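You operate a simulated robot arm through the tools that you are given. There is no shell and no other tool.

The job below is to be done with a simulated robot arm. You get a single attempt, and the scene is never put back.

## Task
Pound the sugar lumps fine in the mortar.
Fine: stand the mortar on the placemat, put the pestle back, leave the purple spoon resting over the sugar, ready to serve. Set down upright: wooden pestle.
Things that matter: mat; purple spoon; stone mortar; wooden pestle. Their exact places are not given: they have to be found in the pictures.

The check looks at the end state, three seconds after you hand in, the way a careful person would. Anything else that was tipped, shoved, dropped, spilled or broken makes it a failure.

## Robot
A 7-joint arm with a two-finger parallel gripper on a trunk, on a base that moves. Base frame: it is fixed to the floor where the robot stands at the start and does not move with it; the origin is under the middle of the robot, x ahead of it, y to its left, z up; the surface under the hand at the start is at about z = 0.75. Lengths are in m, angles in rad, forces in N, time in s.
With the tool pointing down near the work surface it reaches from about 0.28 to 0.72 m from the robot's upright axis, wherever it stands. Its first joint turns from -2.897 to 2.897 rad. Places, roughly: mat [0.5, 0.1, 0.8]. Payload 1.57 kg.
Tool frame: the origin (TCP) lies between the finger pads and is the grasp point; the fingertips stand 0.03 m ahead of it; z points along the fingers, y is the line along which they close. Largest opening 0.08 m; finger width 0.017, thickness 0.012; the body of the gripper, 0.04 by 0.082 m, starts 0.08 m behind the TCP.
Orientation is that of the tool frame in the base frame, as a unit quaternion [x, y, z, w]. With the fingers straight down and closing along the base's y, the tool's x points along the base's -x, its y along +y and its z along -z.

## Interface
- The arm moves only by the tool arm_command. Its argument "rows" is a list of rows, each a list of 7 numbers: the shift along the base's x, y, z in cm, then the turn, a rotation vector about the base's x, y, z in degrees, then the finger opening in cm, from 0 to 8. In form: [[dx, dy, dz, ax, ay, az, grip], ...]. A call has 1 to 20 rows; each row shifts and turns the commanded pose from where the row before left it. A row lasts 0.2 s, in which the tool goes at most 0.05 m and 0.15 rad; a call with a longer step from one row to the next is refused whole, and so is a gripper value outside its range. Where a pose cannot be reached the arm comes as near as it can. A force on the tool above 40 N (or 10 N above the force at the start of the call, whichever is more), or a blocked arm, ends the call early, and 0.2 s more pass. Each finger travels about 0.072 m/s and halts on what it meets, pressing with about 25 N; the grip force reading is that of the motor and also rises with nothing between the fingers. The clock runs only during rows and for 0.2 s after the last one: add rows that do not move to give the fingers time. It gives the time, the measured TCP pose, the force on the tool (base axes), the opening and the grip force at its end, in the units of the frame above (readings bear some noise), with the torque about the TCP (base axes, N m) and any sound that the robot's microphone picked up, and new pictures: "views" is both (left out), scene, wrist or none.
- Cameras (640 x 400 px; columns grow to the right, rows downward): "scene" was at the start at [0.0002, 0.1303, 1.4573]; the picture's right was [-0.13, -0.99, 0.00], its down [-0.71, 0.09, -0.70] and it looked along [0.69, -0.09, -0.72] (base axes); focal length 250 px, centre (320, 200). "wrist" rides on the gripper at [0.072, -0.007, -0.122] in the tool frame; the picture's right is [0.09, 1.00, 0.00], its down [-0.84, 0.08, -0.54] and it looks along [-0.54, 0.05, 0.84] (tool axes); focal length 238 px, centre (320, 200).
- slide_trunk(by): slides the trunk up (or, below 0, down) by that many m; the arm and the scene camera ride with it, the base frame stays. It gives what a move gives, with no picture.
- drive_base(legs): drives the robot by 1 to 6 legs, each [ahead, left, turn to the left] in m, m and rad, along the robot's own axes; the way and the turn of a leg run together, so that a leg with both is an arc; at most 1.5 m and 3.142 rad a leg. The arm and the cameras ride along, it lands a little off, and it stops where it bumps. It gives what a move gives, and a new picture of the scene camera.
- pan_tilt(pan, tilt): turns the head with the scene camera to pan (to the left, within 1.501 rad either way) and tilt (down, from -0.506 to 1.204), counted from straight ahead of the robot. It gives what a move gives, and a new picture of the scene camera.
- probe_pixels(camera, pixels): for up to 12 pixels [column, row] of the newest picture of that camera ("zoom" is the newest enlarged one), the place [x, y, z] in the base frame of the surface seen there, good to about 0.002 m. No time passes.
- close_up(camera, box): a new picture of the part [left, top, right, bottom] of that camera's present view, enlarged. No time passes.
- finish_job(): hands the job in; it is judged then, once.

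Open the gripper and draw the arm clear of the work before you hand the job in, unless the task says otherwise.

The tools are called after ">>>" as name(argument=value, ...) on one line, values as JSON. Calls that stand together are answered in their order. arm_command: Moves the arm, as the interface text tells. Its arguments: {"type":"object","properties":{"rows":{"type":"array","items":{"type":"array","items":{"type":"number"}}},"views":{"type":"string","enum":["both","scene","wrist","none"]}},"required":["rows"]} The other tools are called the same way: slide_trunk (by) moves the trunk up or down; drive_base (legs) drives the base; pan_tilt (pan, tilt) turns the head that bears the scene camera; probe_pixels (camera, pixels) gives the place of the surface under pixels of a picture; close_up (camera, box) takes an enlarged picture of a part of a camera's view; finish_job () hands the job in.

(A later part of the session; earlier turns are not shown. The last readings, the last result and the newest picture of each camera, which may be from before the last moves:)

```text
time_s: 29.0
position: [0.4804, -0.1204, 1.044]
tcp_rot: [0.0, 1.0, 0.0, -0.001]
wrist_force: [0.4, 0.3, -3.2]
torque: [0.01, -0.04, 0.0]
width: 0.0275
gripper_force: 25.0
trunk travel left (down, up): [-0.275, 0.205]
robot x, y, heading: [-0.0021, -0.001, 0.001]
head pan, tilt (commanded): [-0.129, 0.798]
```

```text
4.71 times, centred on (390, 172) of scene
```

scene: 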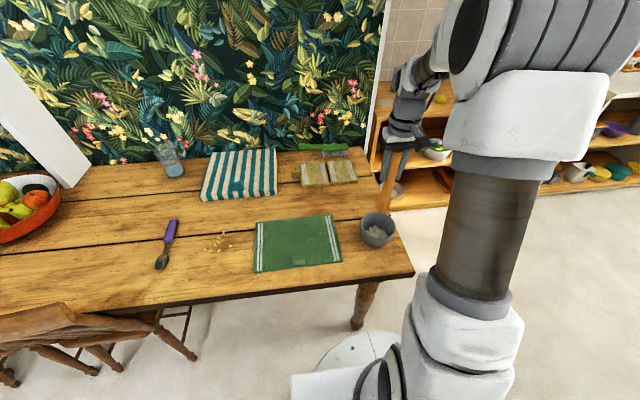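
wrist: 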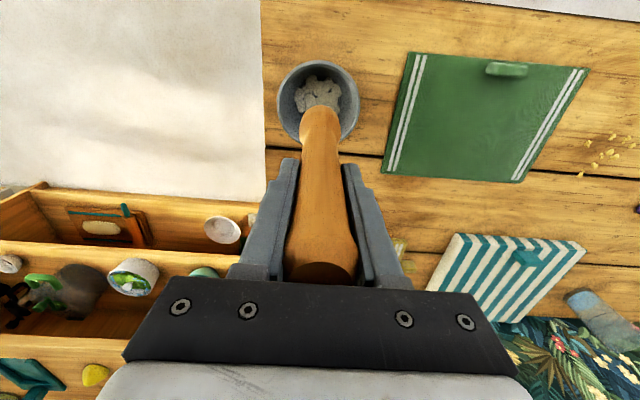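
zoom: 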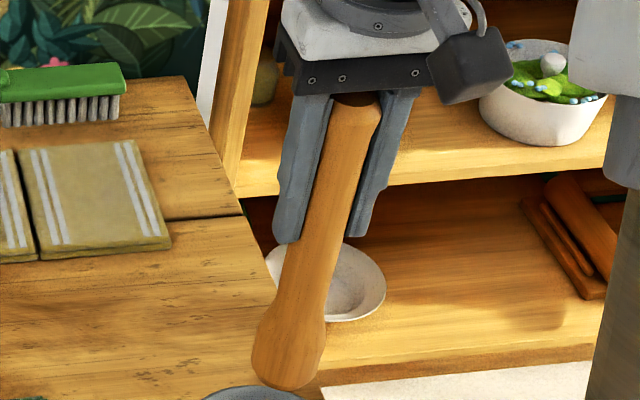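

The pestle slid up about 1 cm in the grip (top now 6.75 cm above the TCP), so its bottom is about 14.2 cm below the TCP. I'll carry it back above its place at (0.449, 0.389).

>>> arm_command(rows=[[-0.1, 2.0, 0, 0, 0, 0, 0], [-0.2, 3.5, 0, 0, 0, 0, 0], [-0.25, 4.0, 0, 0, 0, 0, 0], [-0.25, 4.0, 0, 0, 0, 0, 0], [-0.25, 4.0, 0, 0, 0, 0, 0], [-0.25, 4.0, 0, 0, 0, 0, 0], [-0.25, 4.0, 0, 0, 0, 0, 0], [-0.25, 4.0, 0, 0, 0, 0, 0], [-0.25, 4.0, 0, 0, 0, 0, 0], [-0.25, 4.0, 0, 0, 0, 0, 0], [-0.25, 4.0, 0, 0, 0, 0, 0], [-0.25, 4.0, 0, 0, 0, 0, 0], [-0.2, 3.4, 0, 0, 0, 0, 0], [-0.15, 2.1, 0, 0, 0, 0, 0], [0, 0, 0, 0, 0, 0, 0], [0, 0, 0, 0, 0, 0, 0]], views="both")

```text
time_s: 32.4
position: [0.4489, 0.3882, 1.0447]
tcp_rot: [0.0, 1.0, 0.0, -0.001]
wrist_force: [0.7, -0.2, -3.4]
torque: [0.0, 0.01, -0.01]
width: 0.0276
gripper_force: 24.6
trunk travel left (down, up): [-0.275, 0.205]
robot x, y, heading: [0.0006, -0.0025, 0.002]
head pan, tilt (commanded): [-0.129, 0.798]
```

scene: 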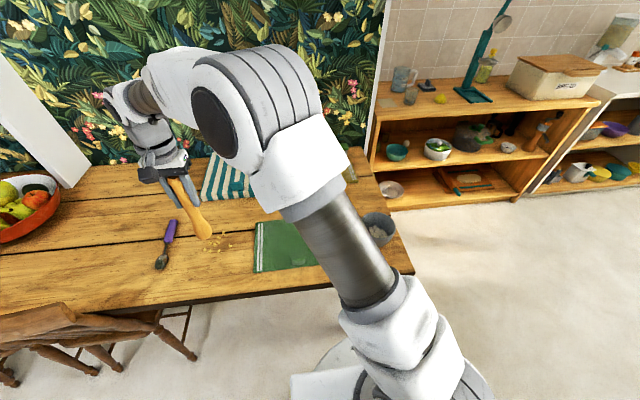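
wrist: 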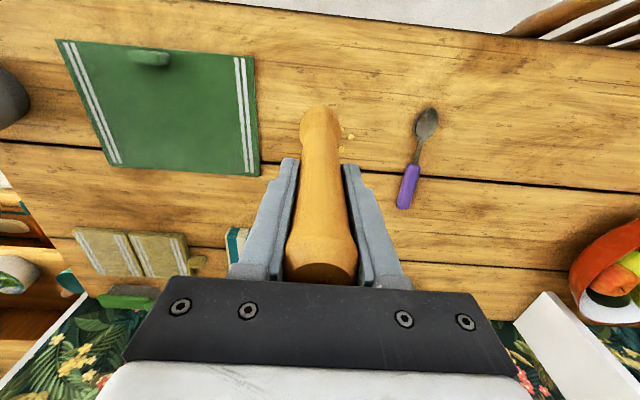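

The pestle is over its old place. I'll lower it 13.5 cm, then creep the rest until the table takes its weight.

>>> arm_command(rows=[[0, 0.05, -3, 0, 0, 0, 0], [0, 0, -3.5, 0, 0, 0, 0], [0, 0, -3.5, 0, 0, 0, 0], [0, 0, -2.5, 0, 0, 0, 0], [0, 0, -1.0, 0, 0, 0, 0], [0, 0, 0, 0, 0, 0, 0]], views="both")

>>> close_up(camera="scene", box=[176, 200, 240, 274])

```text
time_s: 33.8
position: [0.448, 0.3888, 0.9079]
tcp_rot: [0.0, 1.0, 0.0, 0.0]
wrist_force: [-1.1, -0.7, -3.6]
torque: [0.0, 0.0, 0.0]
width: 0.0273
gripper_force: 24.6
trunk travel left (down, up): [-0.275, 0.205]
robot x, y, heading: [-0.0013, 0.0004, -0.001]
head pan, tilt (commanded): [-0.129, 0.798]
```

scene: 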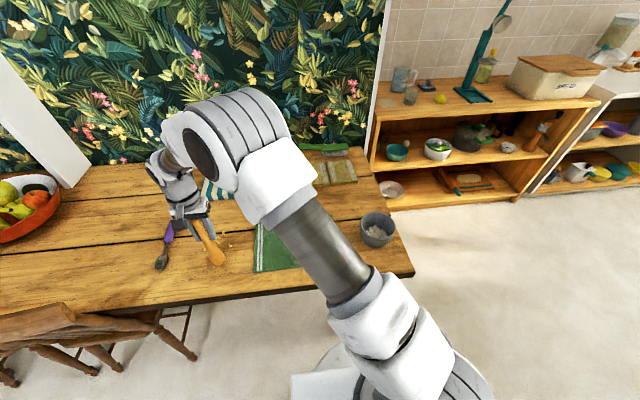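
wrist: 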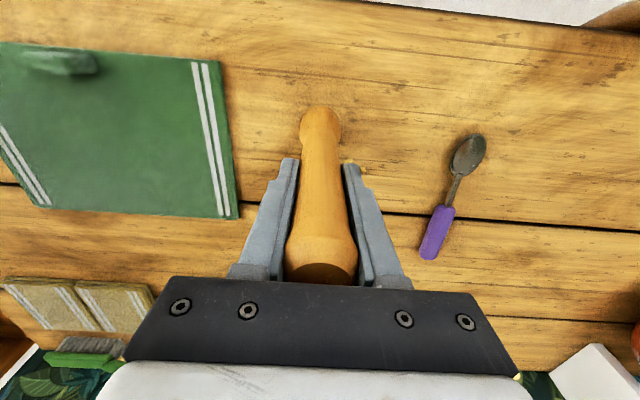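

```text
5.41 times, centred on (208, 237) of scene
```

zoom: 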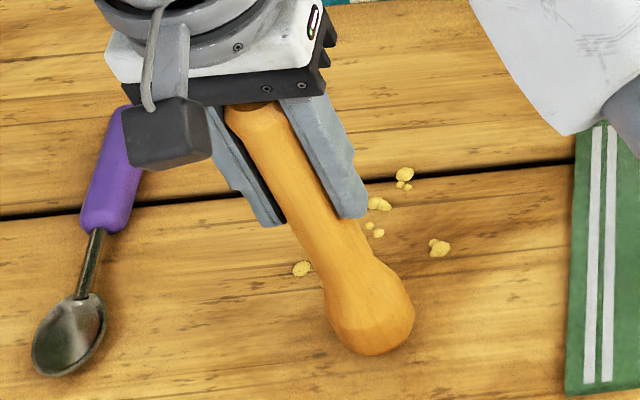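

Not yet touching. I'll creep down by 3 mm steps and watch for the force to change sign.

>>> arm_command(rows=[[0, 0, -0.3, 0, 0, 0, 0], [0, 0, -0.3, 0, 0, 0, 0], [0, 0, -0.3, 0, 0, 0, 0], [0, 0, -0.3, 0, 0, 0, 0], [0, 0, 0, 0, 0, 0, 0]], views="none")

```text
time_s: 35.0
position: [0.4467, 0.3904, 0.8964]
tcp_rot: [-0.001, 1.0, 0.0, 0.0]
wrist_force: [0.7, 0.2, -3.1]
torque: [0.01, 0.0, 0.01]
width: 0.0274
gripper_force: 24.6
trunk travel left (down, up): [-0.275, 0.205]
robot x, y, heading: [-0.0008, 0.0003, -0.003]
head pan, tilt (commanded): [-0.129, 0.798]
```

Still hanging free (force -3.1 N). I'll creep on in 2 mm steps.

>>> arm_command(rows=[[0, 0, -0.2, 0, 0, 0, 0], [0, 0, -0.2, 0, 0, 0, 0], [0, 0, 0, 0, 0, 0, 0]], views="none")

```text
time_s: 35.8
position: [0.4475, 0.3896, 0.8955]
tcp_rot: [0.0, 1.0, 0.001, 0.001]
wrist_force: [-4.4, -3.8, 17.4]
torque: [-0.64, 0.36, -0.07]
width: 0.0275
gripper_force: 24.9
trunk travel left (down, up): [-0.275, 0.205]
robot x, y, heading: [0.0016, 0.0037, 0.0]
head pan, tilt (commanded): [-0.129, 0.798]
```

The table now carries the pestle (17 N). I'll ease off by 1 mm and then open the fingers.

>>> arm_command(rows=[[0, 0, 0.1, 0, 0, 0, 0], [0, 0, 0, 0, 0, 0, 0]], views="wrist")

>>> close_up(camera="scene", box=[176, 200, 240, 274])

```text
time_s: 36.4
position: [0.4462, 0.3906, 0.8954]
tcp_rot: [-0.001, 1.0, 0.0, 0.002]
wrist_force: [-3.0, -2.4, 17.0]
torque: [-0.4, 0.12, -0.08]
width: 0.0274
gripper_force: 25.2
trunk travel left (down, up): [-0.275, 0.205]
robot x, y, heading: [0.0022, 0.0014, -0.003]
head pan, tilt (commanded): [-0.129, 0.798]
```

wrist: 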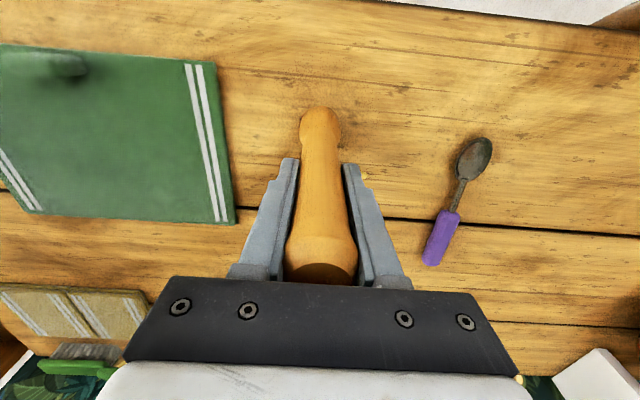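

```text
5.41 times, centred on (208, 237) of scene
```

zoom: 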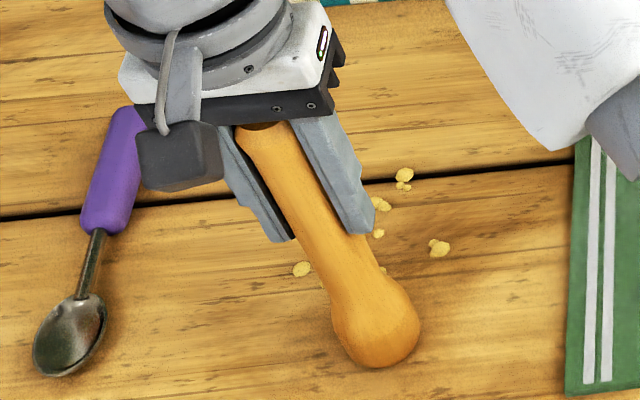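

The pestle rests on the table and looks upright. I'll open the fingers gradually.

>>> arm_command(rows=[[0, 0, 0.1, 0, 0, 0, 1.5], [0, 0, 0, 0, 0, 0, 2.6], [0, 0, 0, 0, 0, 0, 3.2], [0, 0, 0, 0, 0, 0, 4.5], [0, 0, 0, 0, 0, 0, 6], [0, 0, 0, 0, 0, 0, 8], [0, 0, 0, 0, 0, 0, 8]], views="both")

```text
time_s: 38.0
position: [0.4479, 0.3896, 0.8951]
tcp_rot: [0.0, 1.0, -0.001, 0.0]
wrist_force: [-0.2, -0.7, 0.3]
torque: [0.0, -0.01, -0.02]
width: 0.0798
gripper_force: 0.0
trunk travel left (down, up): [-0.275, 0.205]
robot x, y, heading: [-0.0002, 0.0046, -0.003]
head pan, tilt (commanded): [-0.129, 0.798]
```

scene: 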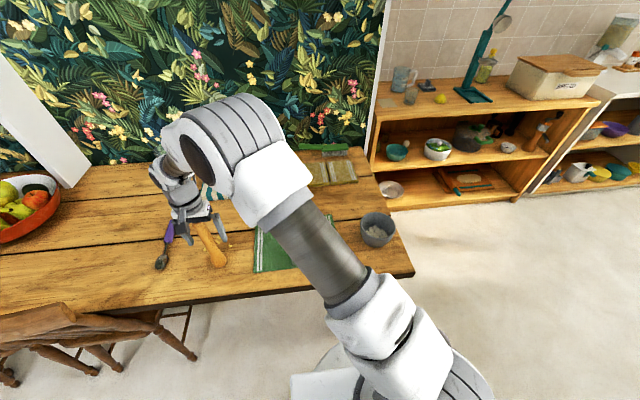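
wrist: 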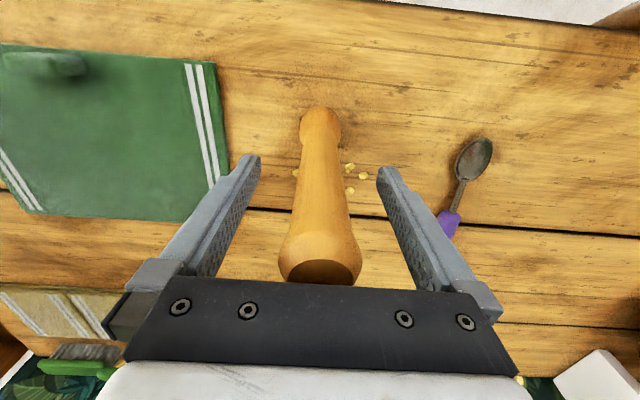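

The pestle stands free between the open fingers. I'll rise straight up and check it remains upright.

>>> arm_command(rows=[[0, 0, 2, 0, 0, 0, 8], [0, 0, 3.5, 0, 0, 0, 8], [0, 0, 4, 0, 0, 0, 8], [0, 0, 4, 0, 0, 0, 8], [0, 0, 4, 0, 0, 0, 8], [0, 0, 0, 0, 0, 0, 8]], views="both")

>>> probe_pixels(camera="scene", pixels=[[200, 221], [218, 262], [208, 243]])

>>> close_up(camera="scene", box=[176, 210, 240, 274])

```text
time_s: 39.4
position: [0.4477, 0.3889, 1.0703]
tcp_rot: [0.0, 1.0, 0.001, -0.001]
wrist_force: [0.3, -0.1, 0.0]
torque: [-0.02, 0.03, -0.01]
width: 0.0799
gripper_force: 0.0
trunk travel left (down, up): [-0.275, 0.205]
robot x, y, heading: [-0.0004, -0.0023, 0.001]
head pan, tilt (commanded): [-0.129, 0.798]
```

scene: 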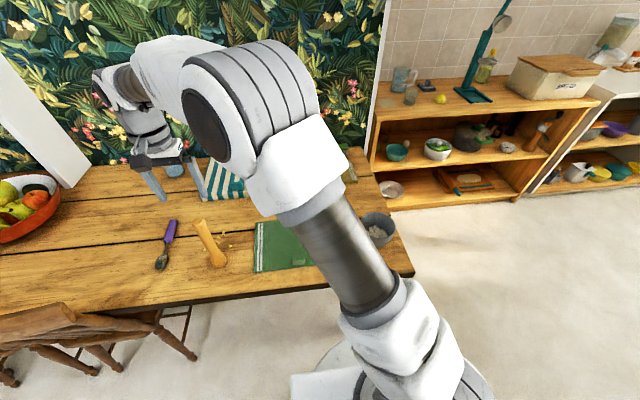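
wrist: 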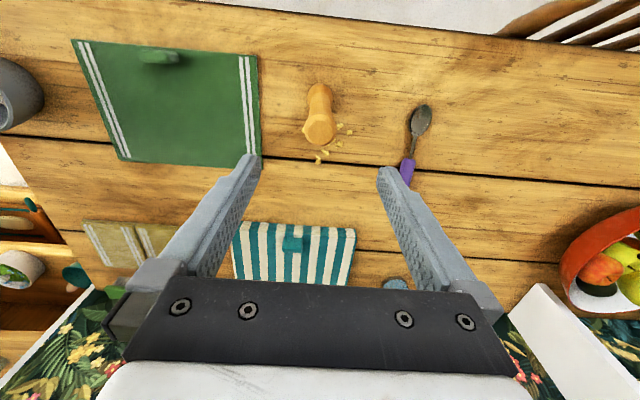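

```text
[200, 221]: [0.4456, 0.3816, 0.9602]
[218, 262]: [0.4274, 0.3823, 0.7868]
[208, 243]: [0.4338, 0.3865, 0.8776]
```

```text
6.25 times, centred on (208, 242) of scene
```

zoom: 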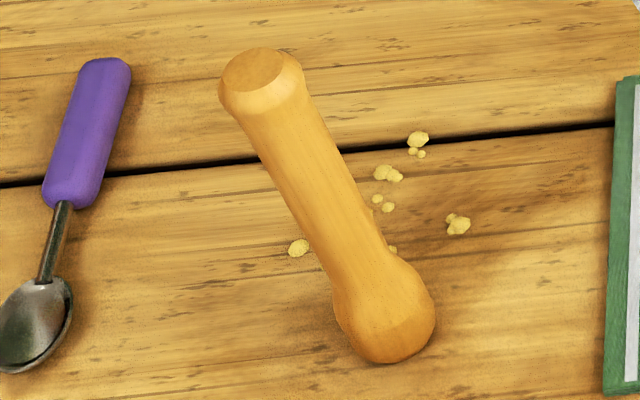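

The pestle stands back exactly in place, upright (top at z 0.960). Next I'll move over the mortar's left wall at about (0.480, -0.069) to grip it by the rim.

>>> arm_command(rows=[[0.1, -2.0, 0, 0, 0, 0, 8], [0.25, -4.0, 0, 0, 0, 0, 7], [0.3, -4.3, 0, 0, 0, 0, 6], [0.3, -4.3, 0, 0, 0, 0, 5], [0.3, -4.3, 0, 0, 0, 0, 5], [0.3, -4.3, -0.5, 0, 0, 0, 5], [0.3, -4.3, -1, 0, 0, 0, 5], [0.3, -4.3, -1, 0, 0, 0, 5], [0.3, -4.3, -1, 0, 0, 0, 5], [0.3, -4.3, -1, 0, 0, 0, 5], [0.25, -3.5, -1, 0, 0, 0, 5], [0.2, -2.0, -1, 0, 0, 0, 5], [0, 0, 0, 0, 0, 0, 5]], views="both")

>>> close_up(camera="wrist", box=[200, 40, 360, 150])

```text
time_s: 42.2
position: [0.4785, -0.0701, 1.0051]
tcp_rot: [0.001, 1.0, 0.001, 0.0]
wrist_force: [-0.4, -0.8, -0.5]
torque: [0.01, 0.01, 0.01]
width: 0.0498
gripper_force: 0.0
trunk travel left (down, up): [-0.275, 0.205]
robot x, y, heading: [0.0, 0.0016, 0.0]
head pan, tilt (commanded): [-0.129, 0.798]
```

scene: 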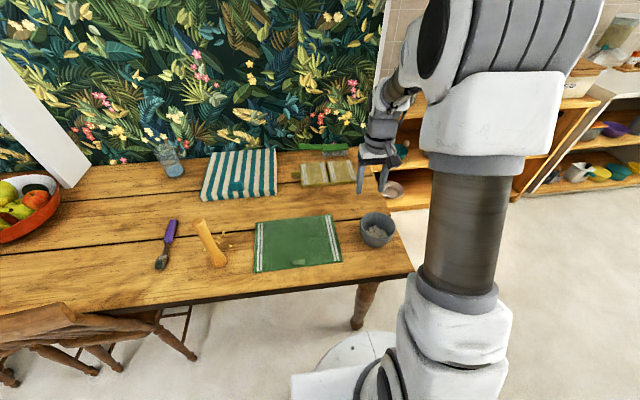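
wrist: 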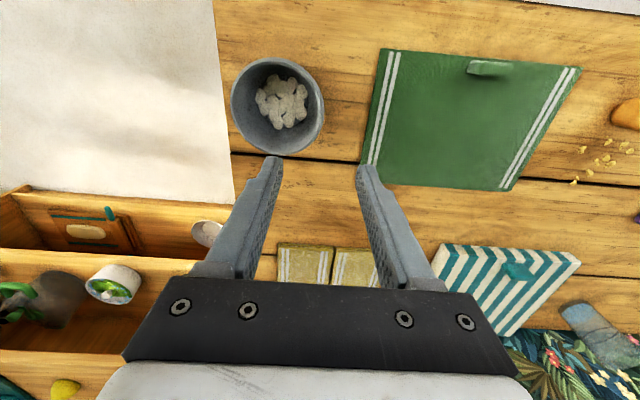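

```text
3.64 times, centred on (280, 95) of wrist
```

zoom: 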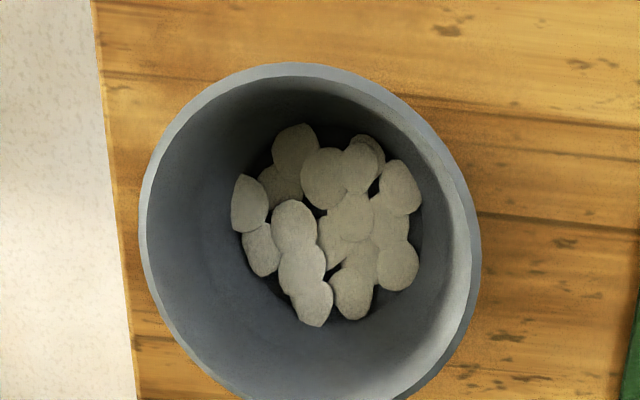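

The whole floor is visible now and everything is crushed. I'll probe the rim's inner and outer edges for the grip.

>>> probe_pixels(camera="zoom", pixels=[[476, 240], [470, 225], [455, 200], [448, 300], [146, 230], [150, 190], [300, 69], [290, 72], [230, 90], [400, 105], [200, 350], [440, 360]])

>>> probe_pixels(camera="zoom", pixels=[[446, 240], [436, 240], [425, 240], [415, 240], [460, 240], [466, 240], [480, 240], [486, 240], [440, 200], [350, 250], [400, 300], [330, 215]])

```text
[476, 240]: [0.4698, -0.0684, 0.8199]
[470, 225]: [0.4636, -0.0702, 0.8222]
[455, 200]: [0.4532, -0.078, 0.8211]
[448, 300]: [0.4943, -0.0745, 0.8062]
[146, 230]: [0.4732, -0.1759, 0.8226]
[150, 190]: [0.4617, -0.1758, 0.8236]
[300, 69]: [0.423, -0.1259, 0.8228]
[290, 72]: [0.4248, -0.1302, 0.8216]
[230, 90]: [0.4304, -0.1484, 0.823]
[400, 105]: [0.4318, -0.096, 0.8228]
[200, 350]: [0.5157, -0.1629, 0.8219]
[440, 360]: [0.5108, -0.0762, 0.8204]
```

```text
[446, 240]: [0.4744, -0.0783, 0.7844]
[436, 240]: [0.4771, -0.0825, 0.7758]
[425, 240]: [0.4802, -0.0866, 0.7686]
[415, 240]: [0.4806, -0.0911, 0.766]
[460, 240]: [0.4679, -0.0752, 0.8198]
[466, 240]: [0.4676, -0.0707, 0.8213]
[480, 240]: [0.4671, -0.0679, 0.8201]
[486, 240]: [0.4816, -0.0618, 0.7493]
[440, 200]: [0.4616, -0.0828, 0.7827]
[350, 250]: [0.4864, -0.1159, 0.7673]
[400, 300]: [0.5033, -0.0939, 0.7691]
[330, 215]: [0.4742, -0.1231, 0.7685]
```

The rim's wall is 7.5 mm thick and leans about 6.5°, with the mortar's centre near (0.478, -0.122). I'll tilt the tool by -6.5° about x to match the wall and come down to just above the rim.

>>> arm_command(rows=[[0, 0, -2, -3.25, 0, 0, 5], [0, 0, -4, -3.25, 0, 0, 5], [0, 0, -4, 0, 0, 0, 5], [0, 0, -3, 0, 0, 0, 5], [0, 0, 0, 0, 0, 0, 5]], views="both")

>>> close_up(camera="wrist", box=[220, 50, 420, 200])

>>> close_up(camera="scene", box=[340, 170, 420, 250])

```text
time_s: 43.4
position: [0.4809, -0.0711, 0.874]
tcp_rot: [0.001, 0.998, -0.056, 0.0]
wrist_force: [0.2, -0.1, 0.1]
torque: [0.0, -0.02, -0.01]
width: 0.0501
gripper_force: 0.0
trunk travel left (down, up): [-0.275, 0.205]
robot x, y, heading: [-0.0013, -0.0038, -0.003]
head pan, tilt (commanded): [-0.129, 0.798]
```

scene: 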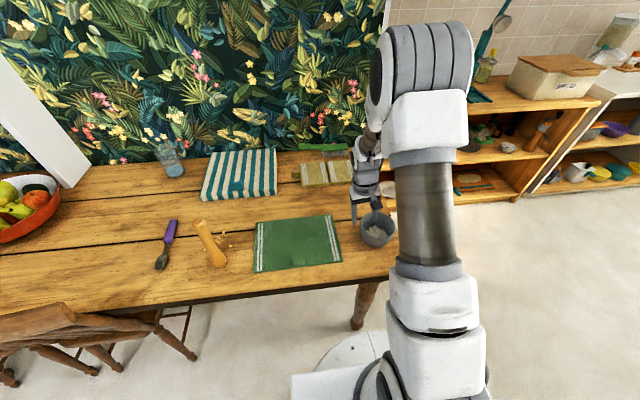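
wrist: 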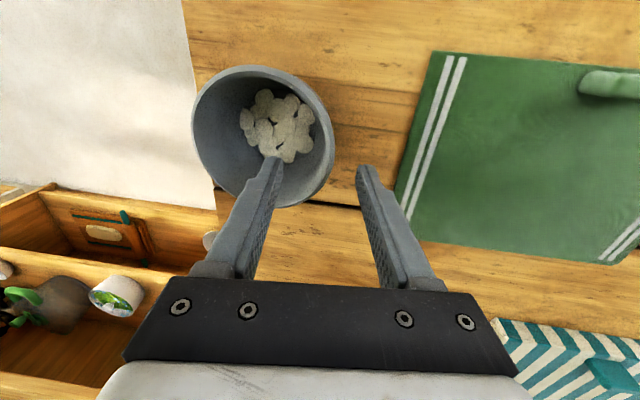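

```text
2.67 times, centred on (320, 125) of wrist
```

zoom: 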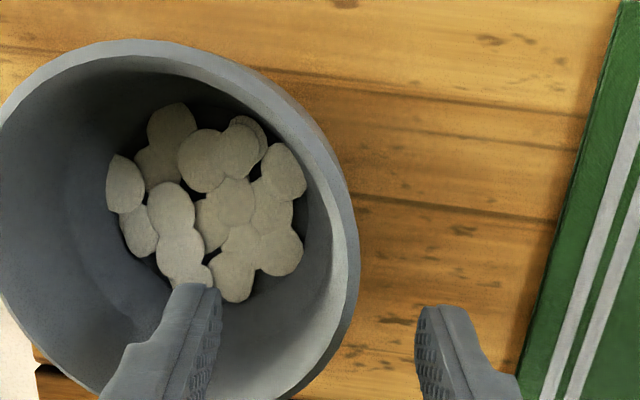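

```text
5.00 times, centred on (380, 210) of scene
```

zoom: 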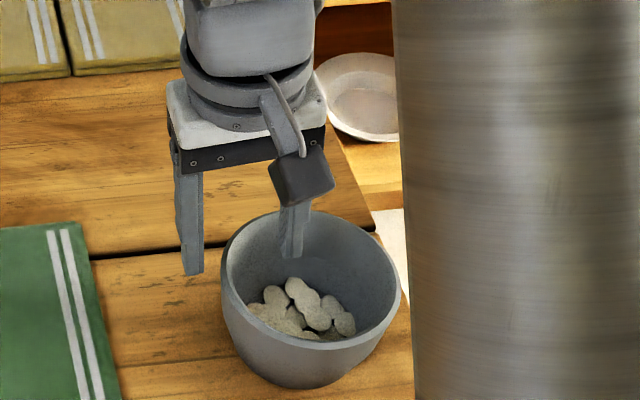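

The two fingers straddle the left wall. I'll lower 6.2 cm more so the pads sit beside the rim.

>>> arm_command(rows=[[0, 0, -2, 0, 0, 0, 5], [0, 0, -2, 0, 0, 0, 5], [0, 0, -1.2, 0, 0, 0, 5], [0, 0, -1.0, 0, 0, 0, 5], [0, 0, 0, 0, 0, 0, 5]], views="both")

>>> close_up(camera="wrist", box=[200, 50, 440, 300])

>>> close_up(camera="scene", box=[340, 170, 420, 250])

```text
time_s: 44.6
position: [0.4796, -0.0697, 0.8129]
tcp_rot: [0.001, 0.998, -0.057, 0.001]
wrist_force: [-0.2, -0.2, -0.2]
torque: [0.0, 0.02, 0.0]
width: 0.0499
gripper_force: 0.0
trunk travel left (down, up): [-0.275, 0.205]
robot x, y, heading: [0.0002, 0.0026, 0.002]
head pan, tilt (commanded): [-0.129, 0.798]
```

scene: 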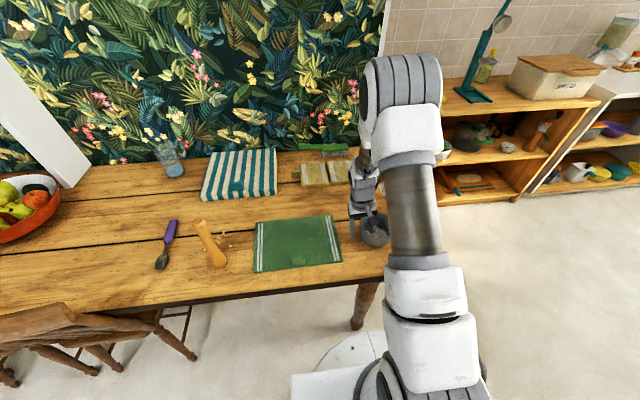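
wrist: 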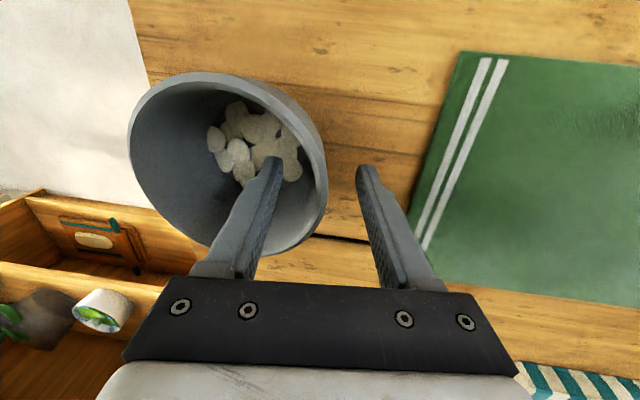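

```text
1.60 times, centred on (320, 175) of wrist
```

zoom: 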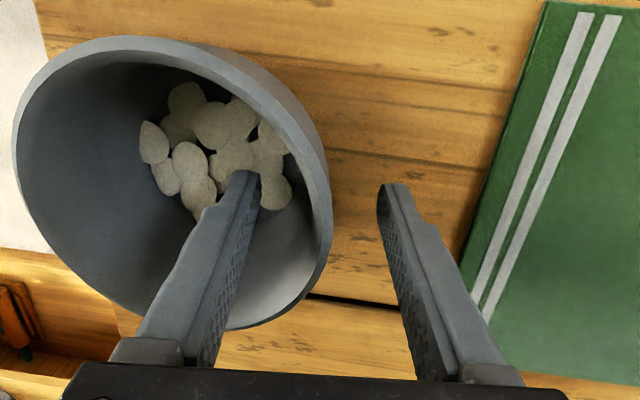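

```text
5.00 times, centred on (380, 210) of scene
```

zoom: 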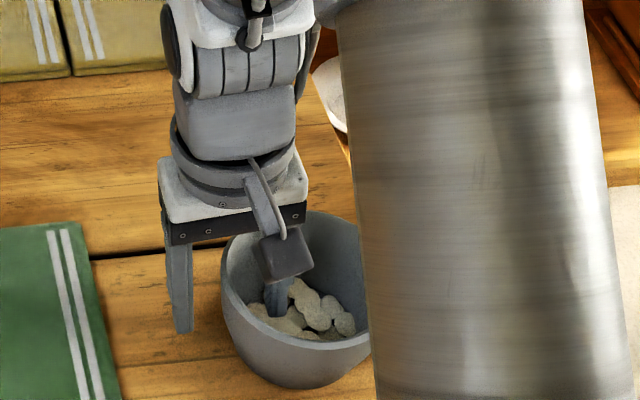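

The wall is about midway between the fingers. I'll close on it gently.

>>> arm_command(rows=[[0, 0, 0, 0, 0, 0, 3], [0, 0, 0, 0, 0, 0, 1.6], [0, 0, 0, 0, 0, 0, 0.8], [0, 0, 0, 0, 0, 0, 0], [0, 0, 0, 0, 0, 0, 0]], views="both")

>>> close_up(camera="wrist", box=[200, 50, 440, 300])

```text
time_s: 45.8
position: [0.4808, -0.0723, 0.8137]
tcp_rot: [0.0, 0.998, -0.057, 0.001]
wrist_force: [0.4, -7.1, 5.5]
torque: [-1.07, 0.45, 0.37]
width: 0.0126
gripper_force: 25.1
trunk travel left (down, up): [-0.275, 0.205]
robot x, y, heading: [0.0, 0.0014, -0.002]
head pan, tilt (commanded): [-0.129, 0.798]
```

scene: 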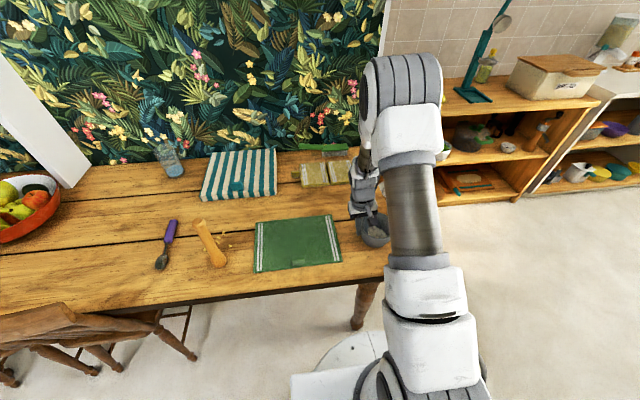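
wrist: 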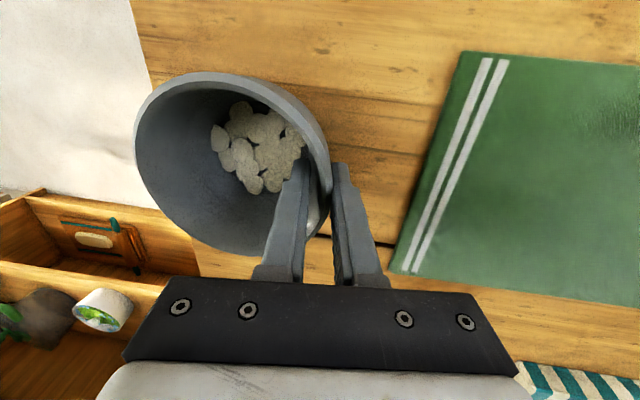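

```text
1.60 times, centred on (320, 175) of wrist
```

zoom: 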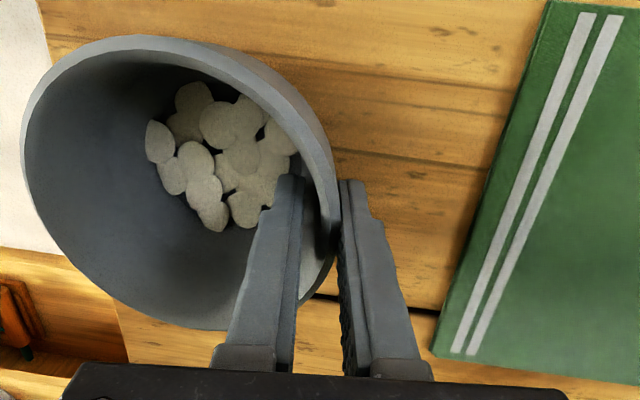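

The wall is gripped (width 1.26 cm, 25 N). I'll lift slowly by 1.5 cm and check that the mortar stays level.

>>> arm_command(rows=[[0, 0, 0.4, 0, 0, 0, 0], [0, 0, 0.5, 0, 0, 0, 0], [0, 0, 0.6, 0, 0, 0, 0], [0, 0, 0, 0, 0, 0, 0]], views="both")

>>> close_up(camera="wrist", box=[80, 40, 440, 300])

>>> close_up(camera="scene", box=[340, 190, 420, 250])

```text
time_s: 46.8
position: [0.4795, -0.0704, 0.8265]
tcp_rot: [0.0, 0.998, -0.056, 0.0]
wrist_force: [-0.2, -0.7, -10.6]
torque: [0.51, -0.07, 0.02]
width: 0.0089
gripper_force: 25.2
trunk travel left (down, up): [-0.275, 0.205]
robot x, y, heading: [0.0032, -0.0009, -0.001]
head pan, tilt (commanded): [-0.129, 0.798]
```

scene: 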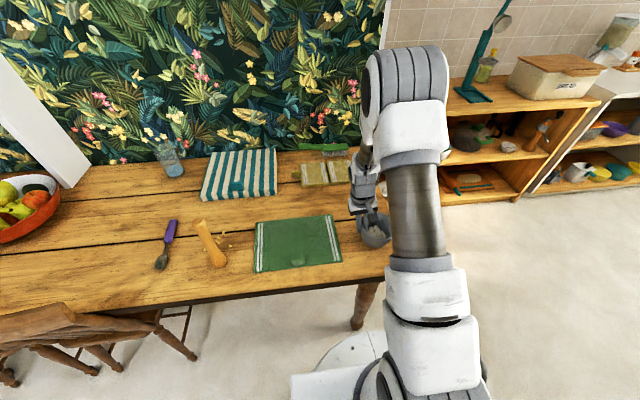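
wrist: 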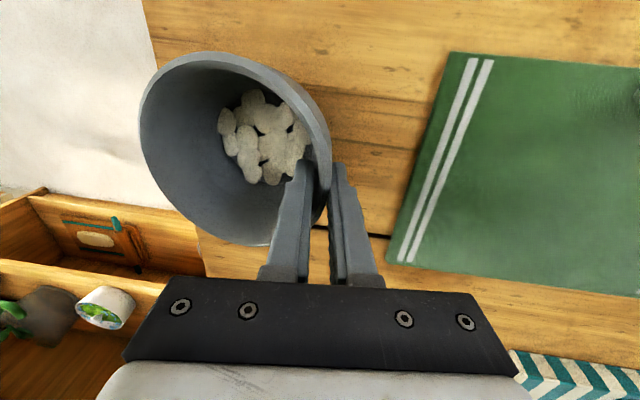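

```text
1.54 times, centred on (260, 170) of wrist
```

zoom: 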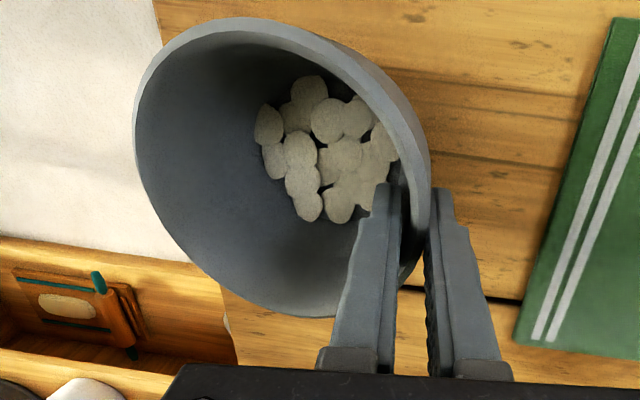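

```text
6.67 times, centred on (380, 220) of scene
```

zoom: 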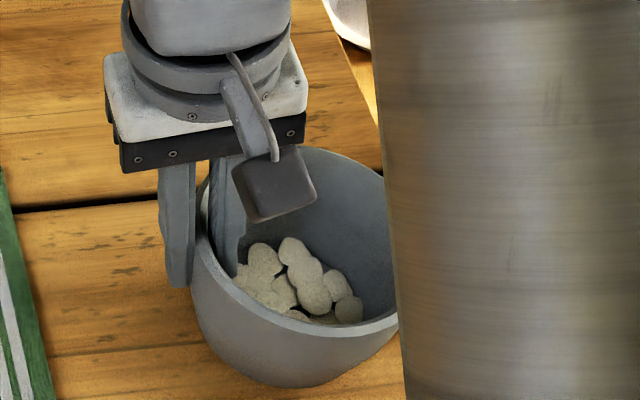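

The mortar is lifted (10.6 N, about 1.05 kg) but has drooped a little. I'll probe the rim to find its tilt.

>>> probe_pixels(camera="wrist", pixels=[[141, 110], [143, 130], [170, 72], [215, 55], [270, 66], [310, 95], [327, 140], [160, 185], [200, 228], [250, 243]])

```text
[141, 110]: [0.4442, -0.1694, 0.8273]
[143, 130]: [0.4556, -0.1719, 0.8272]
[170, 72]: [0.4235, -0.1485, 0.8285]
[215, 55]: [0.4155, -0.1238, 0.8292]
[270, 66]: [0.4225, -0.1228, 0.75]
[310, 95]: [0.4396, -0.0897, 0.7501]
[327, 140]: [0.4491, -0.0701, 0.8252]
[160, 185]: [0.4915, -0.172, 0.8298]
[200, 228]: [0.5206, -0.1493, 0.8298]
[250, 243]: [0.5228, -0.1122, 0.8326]
```

The rim is tilted about 3–4° down on the far (-y) side. I'll level it by turning the tool -3.5° about x while lifting 2.5 cm more, then check.

>>> arm_command(rows=[[0, 0, 0.6, -0.9, 0, 0, 0], [0, 0, 0.7, -0.9, 0, 0, 0], [0, 0, 0.7, -0.9, 0, 0, 0], [0, 0, 0.6, -0.8, 0, 0, 0], [0, 0, 0, 0, 0, 0, 0]], views="both")

>>> close_up(camera="wrist", box=[80, 30, 440, 300])

```text
time_s: 48.0
position: [0.4798, -0.07, 0.853]
tcp_rot: [-0.001, 0.996, -0.087, 0.0]
wrist_force: [-0.3, -0.2, -11.2]
torque: [0.55, -0.08, -0.01]
width: 0.0091
gripper_force: 24.9
trunk travel left (down, up): [-0.275, 0.205]
robot x, y, heading: [0.001, -0.0009, 0.0]
head pan, tilt (commanded): [-0.129, 0.798]
```

scene: 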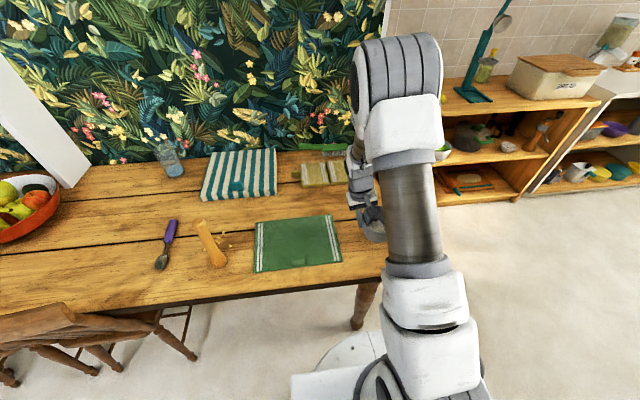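
wrist: 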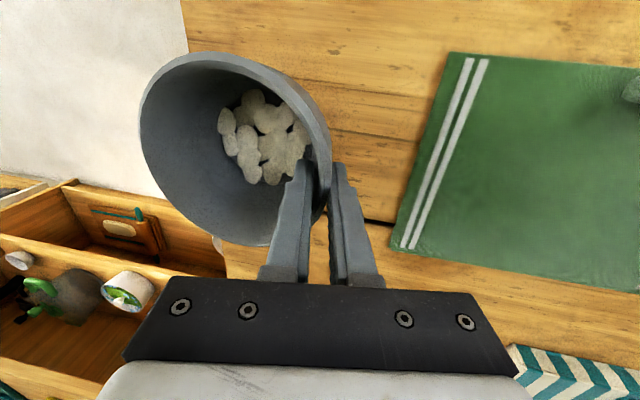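

```text
1.48 times, centred on (260, 165) of wrist
```

zoom: 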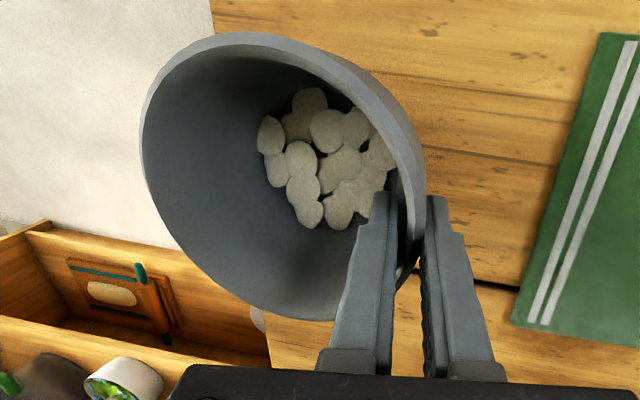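

The grip is steady (width 0.0091, weight 11 N). I'll probe the rim again to check it is level.

>>> probe_pixels(camera="wrist", pixels=[[142, 105], [143, 130], [172, 70], [200, 57], [230, 56], [260, 65], [300, 95], [160, 185], [200, 228], [250, 243], [322, 120]])

```text
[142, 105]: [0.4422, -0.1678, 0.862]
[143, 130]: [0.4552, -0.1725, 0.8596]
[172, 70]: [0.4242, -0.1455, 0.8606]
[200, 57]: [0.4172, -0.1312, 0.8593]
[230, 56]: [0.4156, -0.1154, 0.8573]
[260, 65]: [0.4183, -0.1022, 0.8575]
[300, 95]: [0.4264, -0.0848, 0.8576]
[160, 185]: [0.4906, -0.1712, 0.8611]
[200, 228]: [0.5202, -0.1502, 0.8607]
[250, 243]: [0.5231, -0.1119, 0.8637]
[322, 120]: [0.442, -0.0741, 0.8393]
```

The rim is level to within about 2° (the near side slightly low). I'll correct that with +1.5° about y and carry the mortar slowly to about (0.505, 0.15) over the mat.

>>> arm_command(rows=[[0.1, 0.8, 0, 0, 0.5, 0, 0], [0.3, 1.8, 0, 0, 0.5, 0, 0], [0.3, 2.4, 0, 0, 0.5, 0, 0], [0.3, 2.4, 0, 0, 0, 0, 0], [0.3, 2.4, 0, 0, 0, 0, 0], [0.3, 2.4, 0, 0, 0, 0, 0], [0.3, 2.4, 0, 0, 0, 0, 0], [0.3, 2.4, 0, 0, 0, 0, 0], [0.3, 2.4, 0, 0, 0, 0, 0], [0.3, 2.4, 0, 0, 0, 0, 0], [0.3, 2.4, 0, 0, 0, 0, 0], [0.2, 1.7, 0, 0, 0, 0, 0], [0.1, 1.0, 0, 0, 0, 0, 0], [0, 0.4, 0, 0, 0, 0, 0], [0, 0, 0, 0, 0, 0, 0]], views="both")

>>> close_up(camera="scene", box=[240, 180, 360, 280])

```text
time_s: 51.2
position: [0.5142, 0.2045, 0.8531]
tcp_rot: [-0.001, 0.996, -0.088, -0.014]
wrist_force: [0.5, 0.2, -12.1]
torque: [0.57, -0.05, -0.03]
width: 0.0089
gripper_force: 25.4
trunk travel left (down, up): [-0.275, 0.205]
robot x, y, heading: [-0.0004, 0.0014, 0.0]
head pan, tilt (commanded): [-0.129, 0.798]
```

scene: 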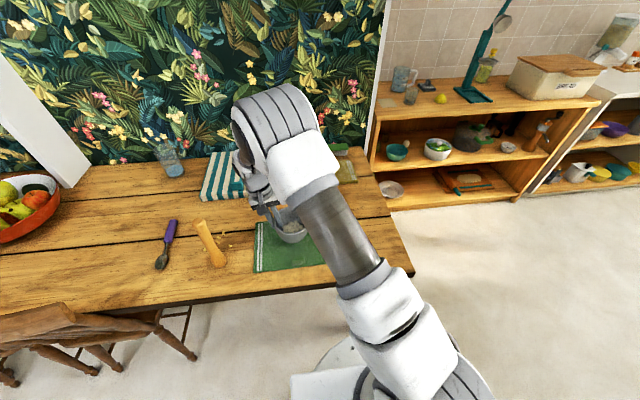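
wrist: 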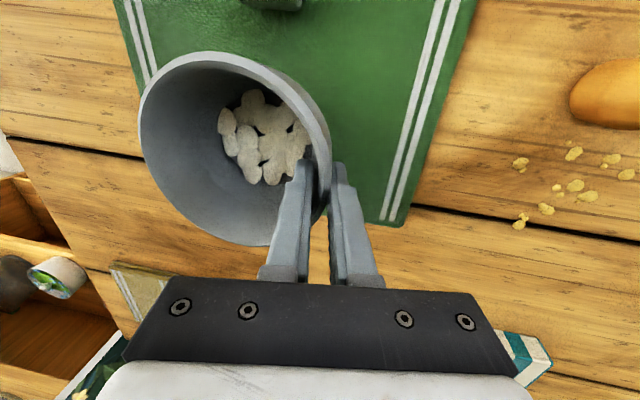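

```text
4.00 times, centred on (300, 230) of scene
```

zoom: 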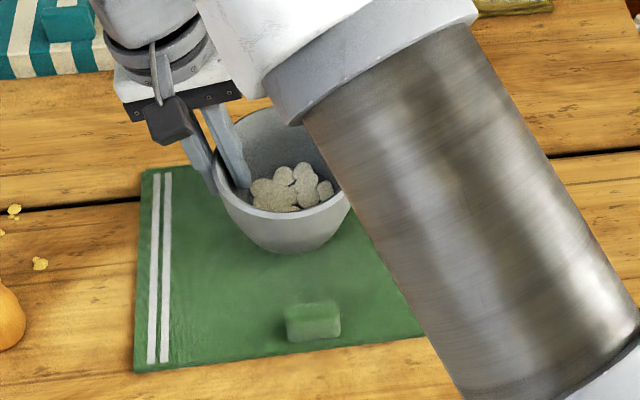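

The mortar is over the mat, clear of the green bump. I'll lower it 2.4 cm, then creep to contact.

>>> arm_command(rows=[[0, 0, -0.7, 0, 0, 0, 0], [0, 0, -0.7, 0, 0, 0, 0], [0, 0, -0.6, 0, 0, 0, 0], [0, 0, -0.4, 0, 0, 0, 0], [0, 0, 0, 0, 0, 0, 0]], views="none")

>>> arm_command(rows=[[0, 0, -0.2, 0, 0, 0, 0], [0, 0, -0.2, 0, 0, 0, 0], [0, 0, 0, 0, 0, 0, 0]], views="both")

```text
time_s: 52.4
position: [0.5132, 0.2036, 0.8285]
tcp_rot: [-0.001, 0.996, -0.087, -0.013]
wrist_force: [0.9, -0.3, -10.4]
torque: [0.56, -0.09, 0.04]
width: 0.0089
gripper_force: 25.3
trunk travel left (down, up): [-0.275, 0.205]
robot x, y, heading: [0.0027, 0.0005, 0.002]
head pan, tilt (commanded): [-0.129, 0.798]
```

```text
time_s: 53.2
position: [0.5136, 0.2027, 0.8254]
tcp_rot: [-0.001, 0.996, -0.087, -0.013]
wrist_force: [0.2, -0.5, -10.8]
torque: [0.51, -0.05, 0.02]
width: 0.0091
gripper_force: 24.7
trunk travel left (down, up): [-0.275, 0.205]
robot x, y, heading: [0.0012, -0.0002, -0.005]
head pan, tilt (commanded): [-0.129, 0.798]
```

scene: 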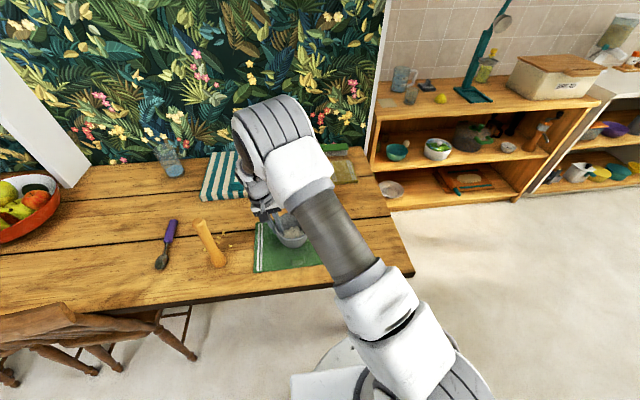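
wrist: 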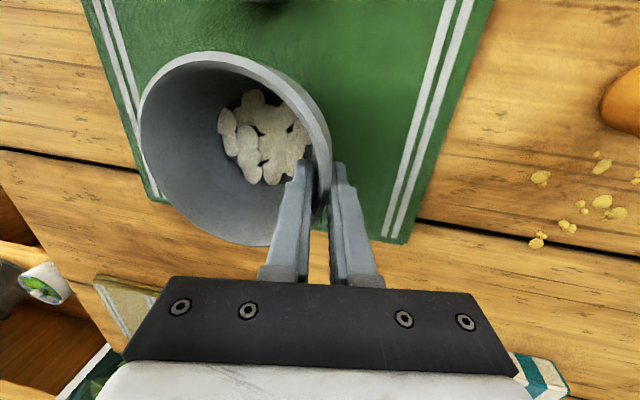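

Still hanging (force -10.8 N). I'll creep down further in 2 mm steps.

>>> arm_command(rows=[[0, 0, -0.2, 0, 0, 0, 0], [0, 0, -0.2, 0, 0, 0, 0], [0, 0, 0, 0, 0, 0, 0]], views="none")

```text
time_s: 54.0
position: [0.5145, 0.2025, 0.8211]
tcp_rot: [0.0, 0.996, -0.087, -0.013]
wrist_force: [-0.7, 1.1, -2.3]
torque: [-0.08, 0.06, -0.11]
width: 0.009
gripper_force: 25.2
trunk travel left (down, up): [-0.275, 0.205]
robot x, y, heading: [-0.0006, -0.0002, 0.006]
head pan, tilt (commanded): [-0.129, 0.798]
```

The mat now takes most of the weight. I'll go 1.5 mm further so it sits flat.

>>> arm_command(rows=[[0, 0, -0.15, 0, 0, 0, 0], [0, 0, 0, 0, 0, 0, 0]], views="none")

```text
time_s: 54.6
position: [0.514, 0.2035, 0.8199]
tcp_rot: [-0.001, 0.996, -0.087, -0.012]
wrist_force: [-1.8, 3.4, 7.9]
torque: [-0.01, 0.62, -0.16]
width: 0.0091
gripper_force: 25.0
trunk travel left (down, up): [-0.275, 0.205]
robot x, y, heading: [0.0, 0.0003, 0.001]
head pan, tilt (commanded): [-0.129, 0.798]
```

The mortar presses on the mat with about 19 N in total. I'll open the fingers gently to 4 cm and look.

>>> arm_command(rows=[[0, 0, 0, 0, 0, 0, 0.7], [0, 0, 0, 0, 0, 0, 1.2], [0, 0, 0, 0, 0, 0, 2], [0, 0, 0, 0, 0, 0, 3], [0, 0, 0, 0, 0, 0, 4], [0, 0, 0, 0, 0, 0, 4]], views="both")

>>> close_up(camera="wrist", box=[80, 30, 440, 300])

```text
time_s: 56.0
position: [0.5149, 0.2033, 0.8199]
tcp_rot: [-0.001, 0.996, -0.087, -0.012]
wrist_force: [-0.6, 0.2, 0.2]
torque: [-0.04, -0.01, 0.01]
width: 0.04
gripper_force: 0.0
trunk travel left (down, up): [-0.275, 0.205]
robot x, y, heading: [-0.0028, -0.0027, 0.001]
head pan, tilt (commanded): [-0.129, 0.798]
```

scene: 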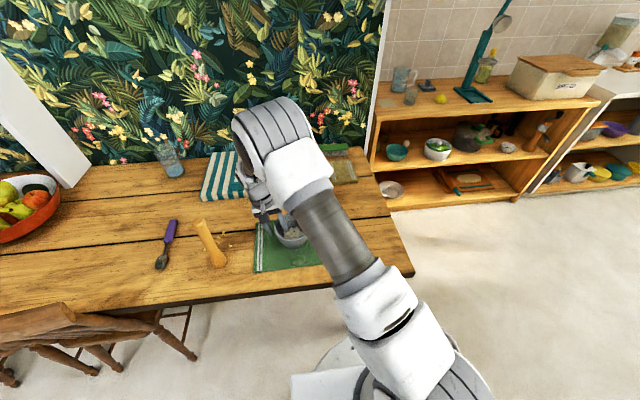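
wrist: 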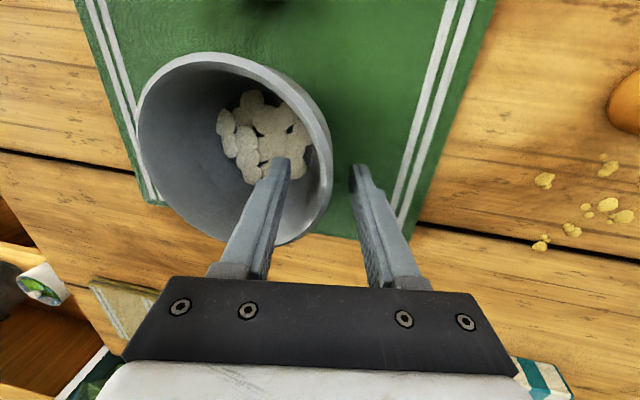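

```text
1.48 times, centred on (260, 165) of wrist
```

zoom: 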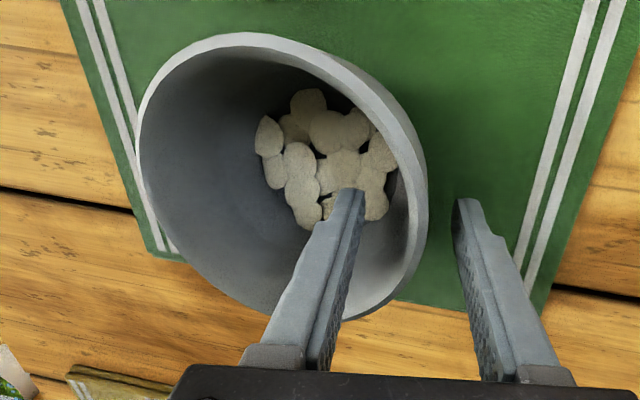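

The mortar is released and level on the mat. I'll withdraw along the tool axis and then straighten the tool.

>>> arm_command(rows=[[0, 0.35, 2, 0, 0, 0, 4], [0, 0.5, 3, 0, 0, 0, 4], [0, 0.5, 3, 0, 0, 0, 4], [0, 0.5, 3, 0, 0, 0, 4], [0, 0, 3.5, 3.3, -0.5, 0, 5], [0, 0, 3.5, 3.3, -0.5, 0, 6], [0, 0, 2, 3.3, -0.5, 0, 8], [0, 0, 0, 0, 0, 0, 8]], views="both")

>>> close_up(camera="scene", box=[240, 190, 360, 280])

```text
time_s: 57.8
position: [0.5135, 0.2231, 1.0204]
tcp_rot: [-0.001, 1.0, 0.0, 0.0]
wrist_force: [0.5, 0.5, 0.4]
torque: [-0.01, 0.0, 0.0]
width: 0.0802
gripper_force: 0.0
trunk travel left (down, up): [-0.275, 0.205]
robot x, y, heading: [-0.0001, 0.0014, -0.001]
head pan, tilt (commanded): [-0.129, 0.798]
```

scene: 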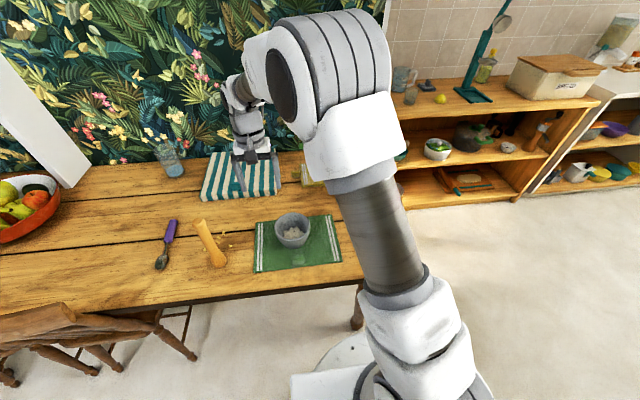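
wrist: 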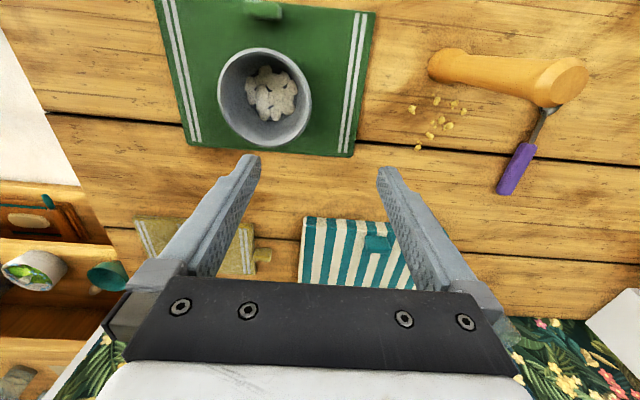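

```text
4.44 times, centred on (300, 235) of scene
```

zoom: 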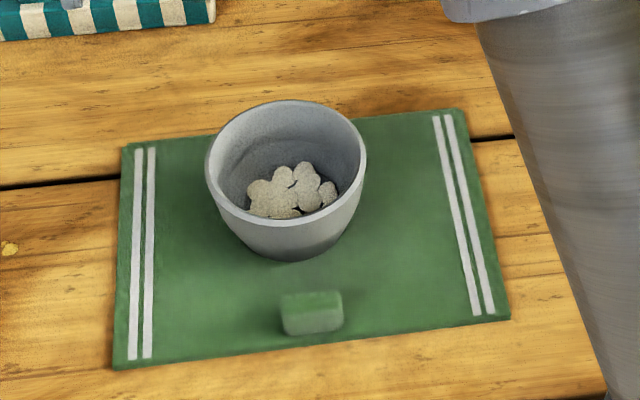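

The mortar stands level on the mat, and the green bump is untouched. I'll probe the rim for its new centre and re-measure the spoon in the same picture.

>>> probe_pixels(camera="zoom", pixels=[[210, 170], [362, 155], [285, 104], [240, 120], [335, 120], [290, 222], [230, 207], [340, 202], [285, 190], [290, 250]])

>>> close_up(camera="scene", box=[148, 212, 192, 276])

```text
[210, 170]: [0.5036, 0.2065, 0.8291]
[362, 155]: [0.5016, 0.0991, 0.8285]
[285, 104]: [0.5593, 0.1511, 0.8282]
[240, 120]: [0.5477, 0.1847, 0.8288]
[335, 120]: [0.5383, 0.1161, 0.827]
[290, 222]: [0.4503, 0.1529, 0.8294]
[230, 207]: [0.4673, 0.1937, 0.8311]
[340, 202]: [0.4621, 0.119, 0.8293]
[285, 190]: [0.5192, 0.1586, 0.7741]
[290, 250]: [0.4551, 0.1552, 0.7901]
```

```text
6.25 times, centred on (170, 244) of scene
```

zoom: 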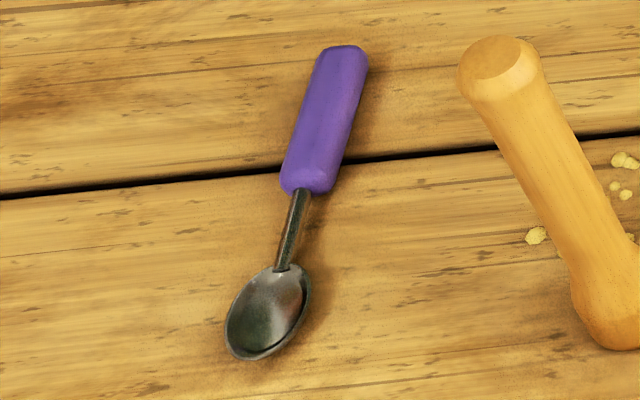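

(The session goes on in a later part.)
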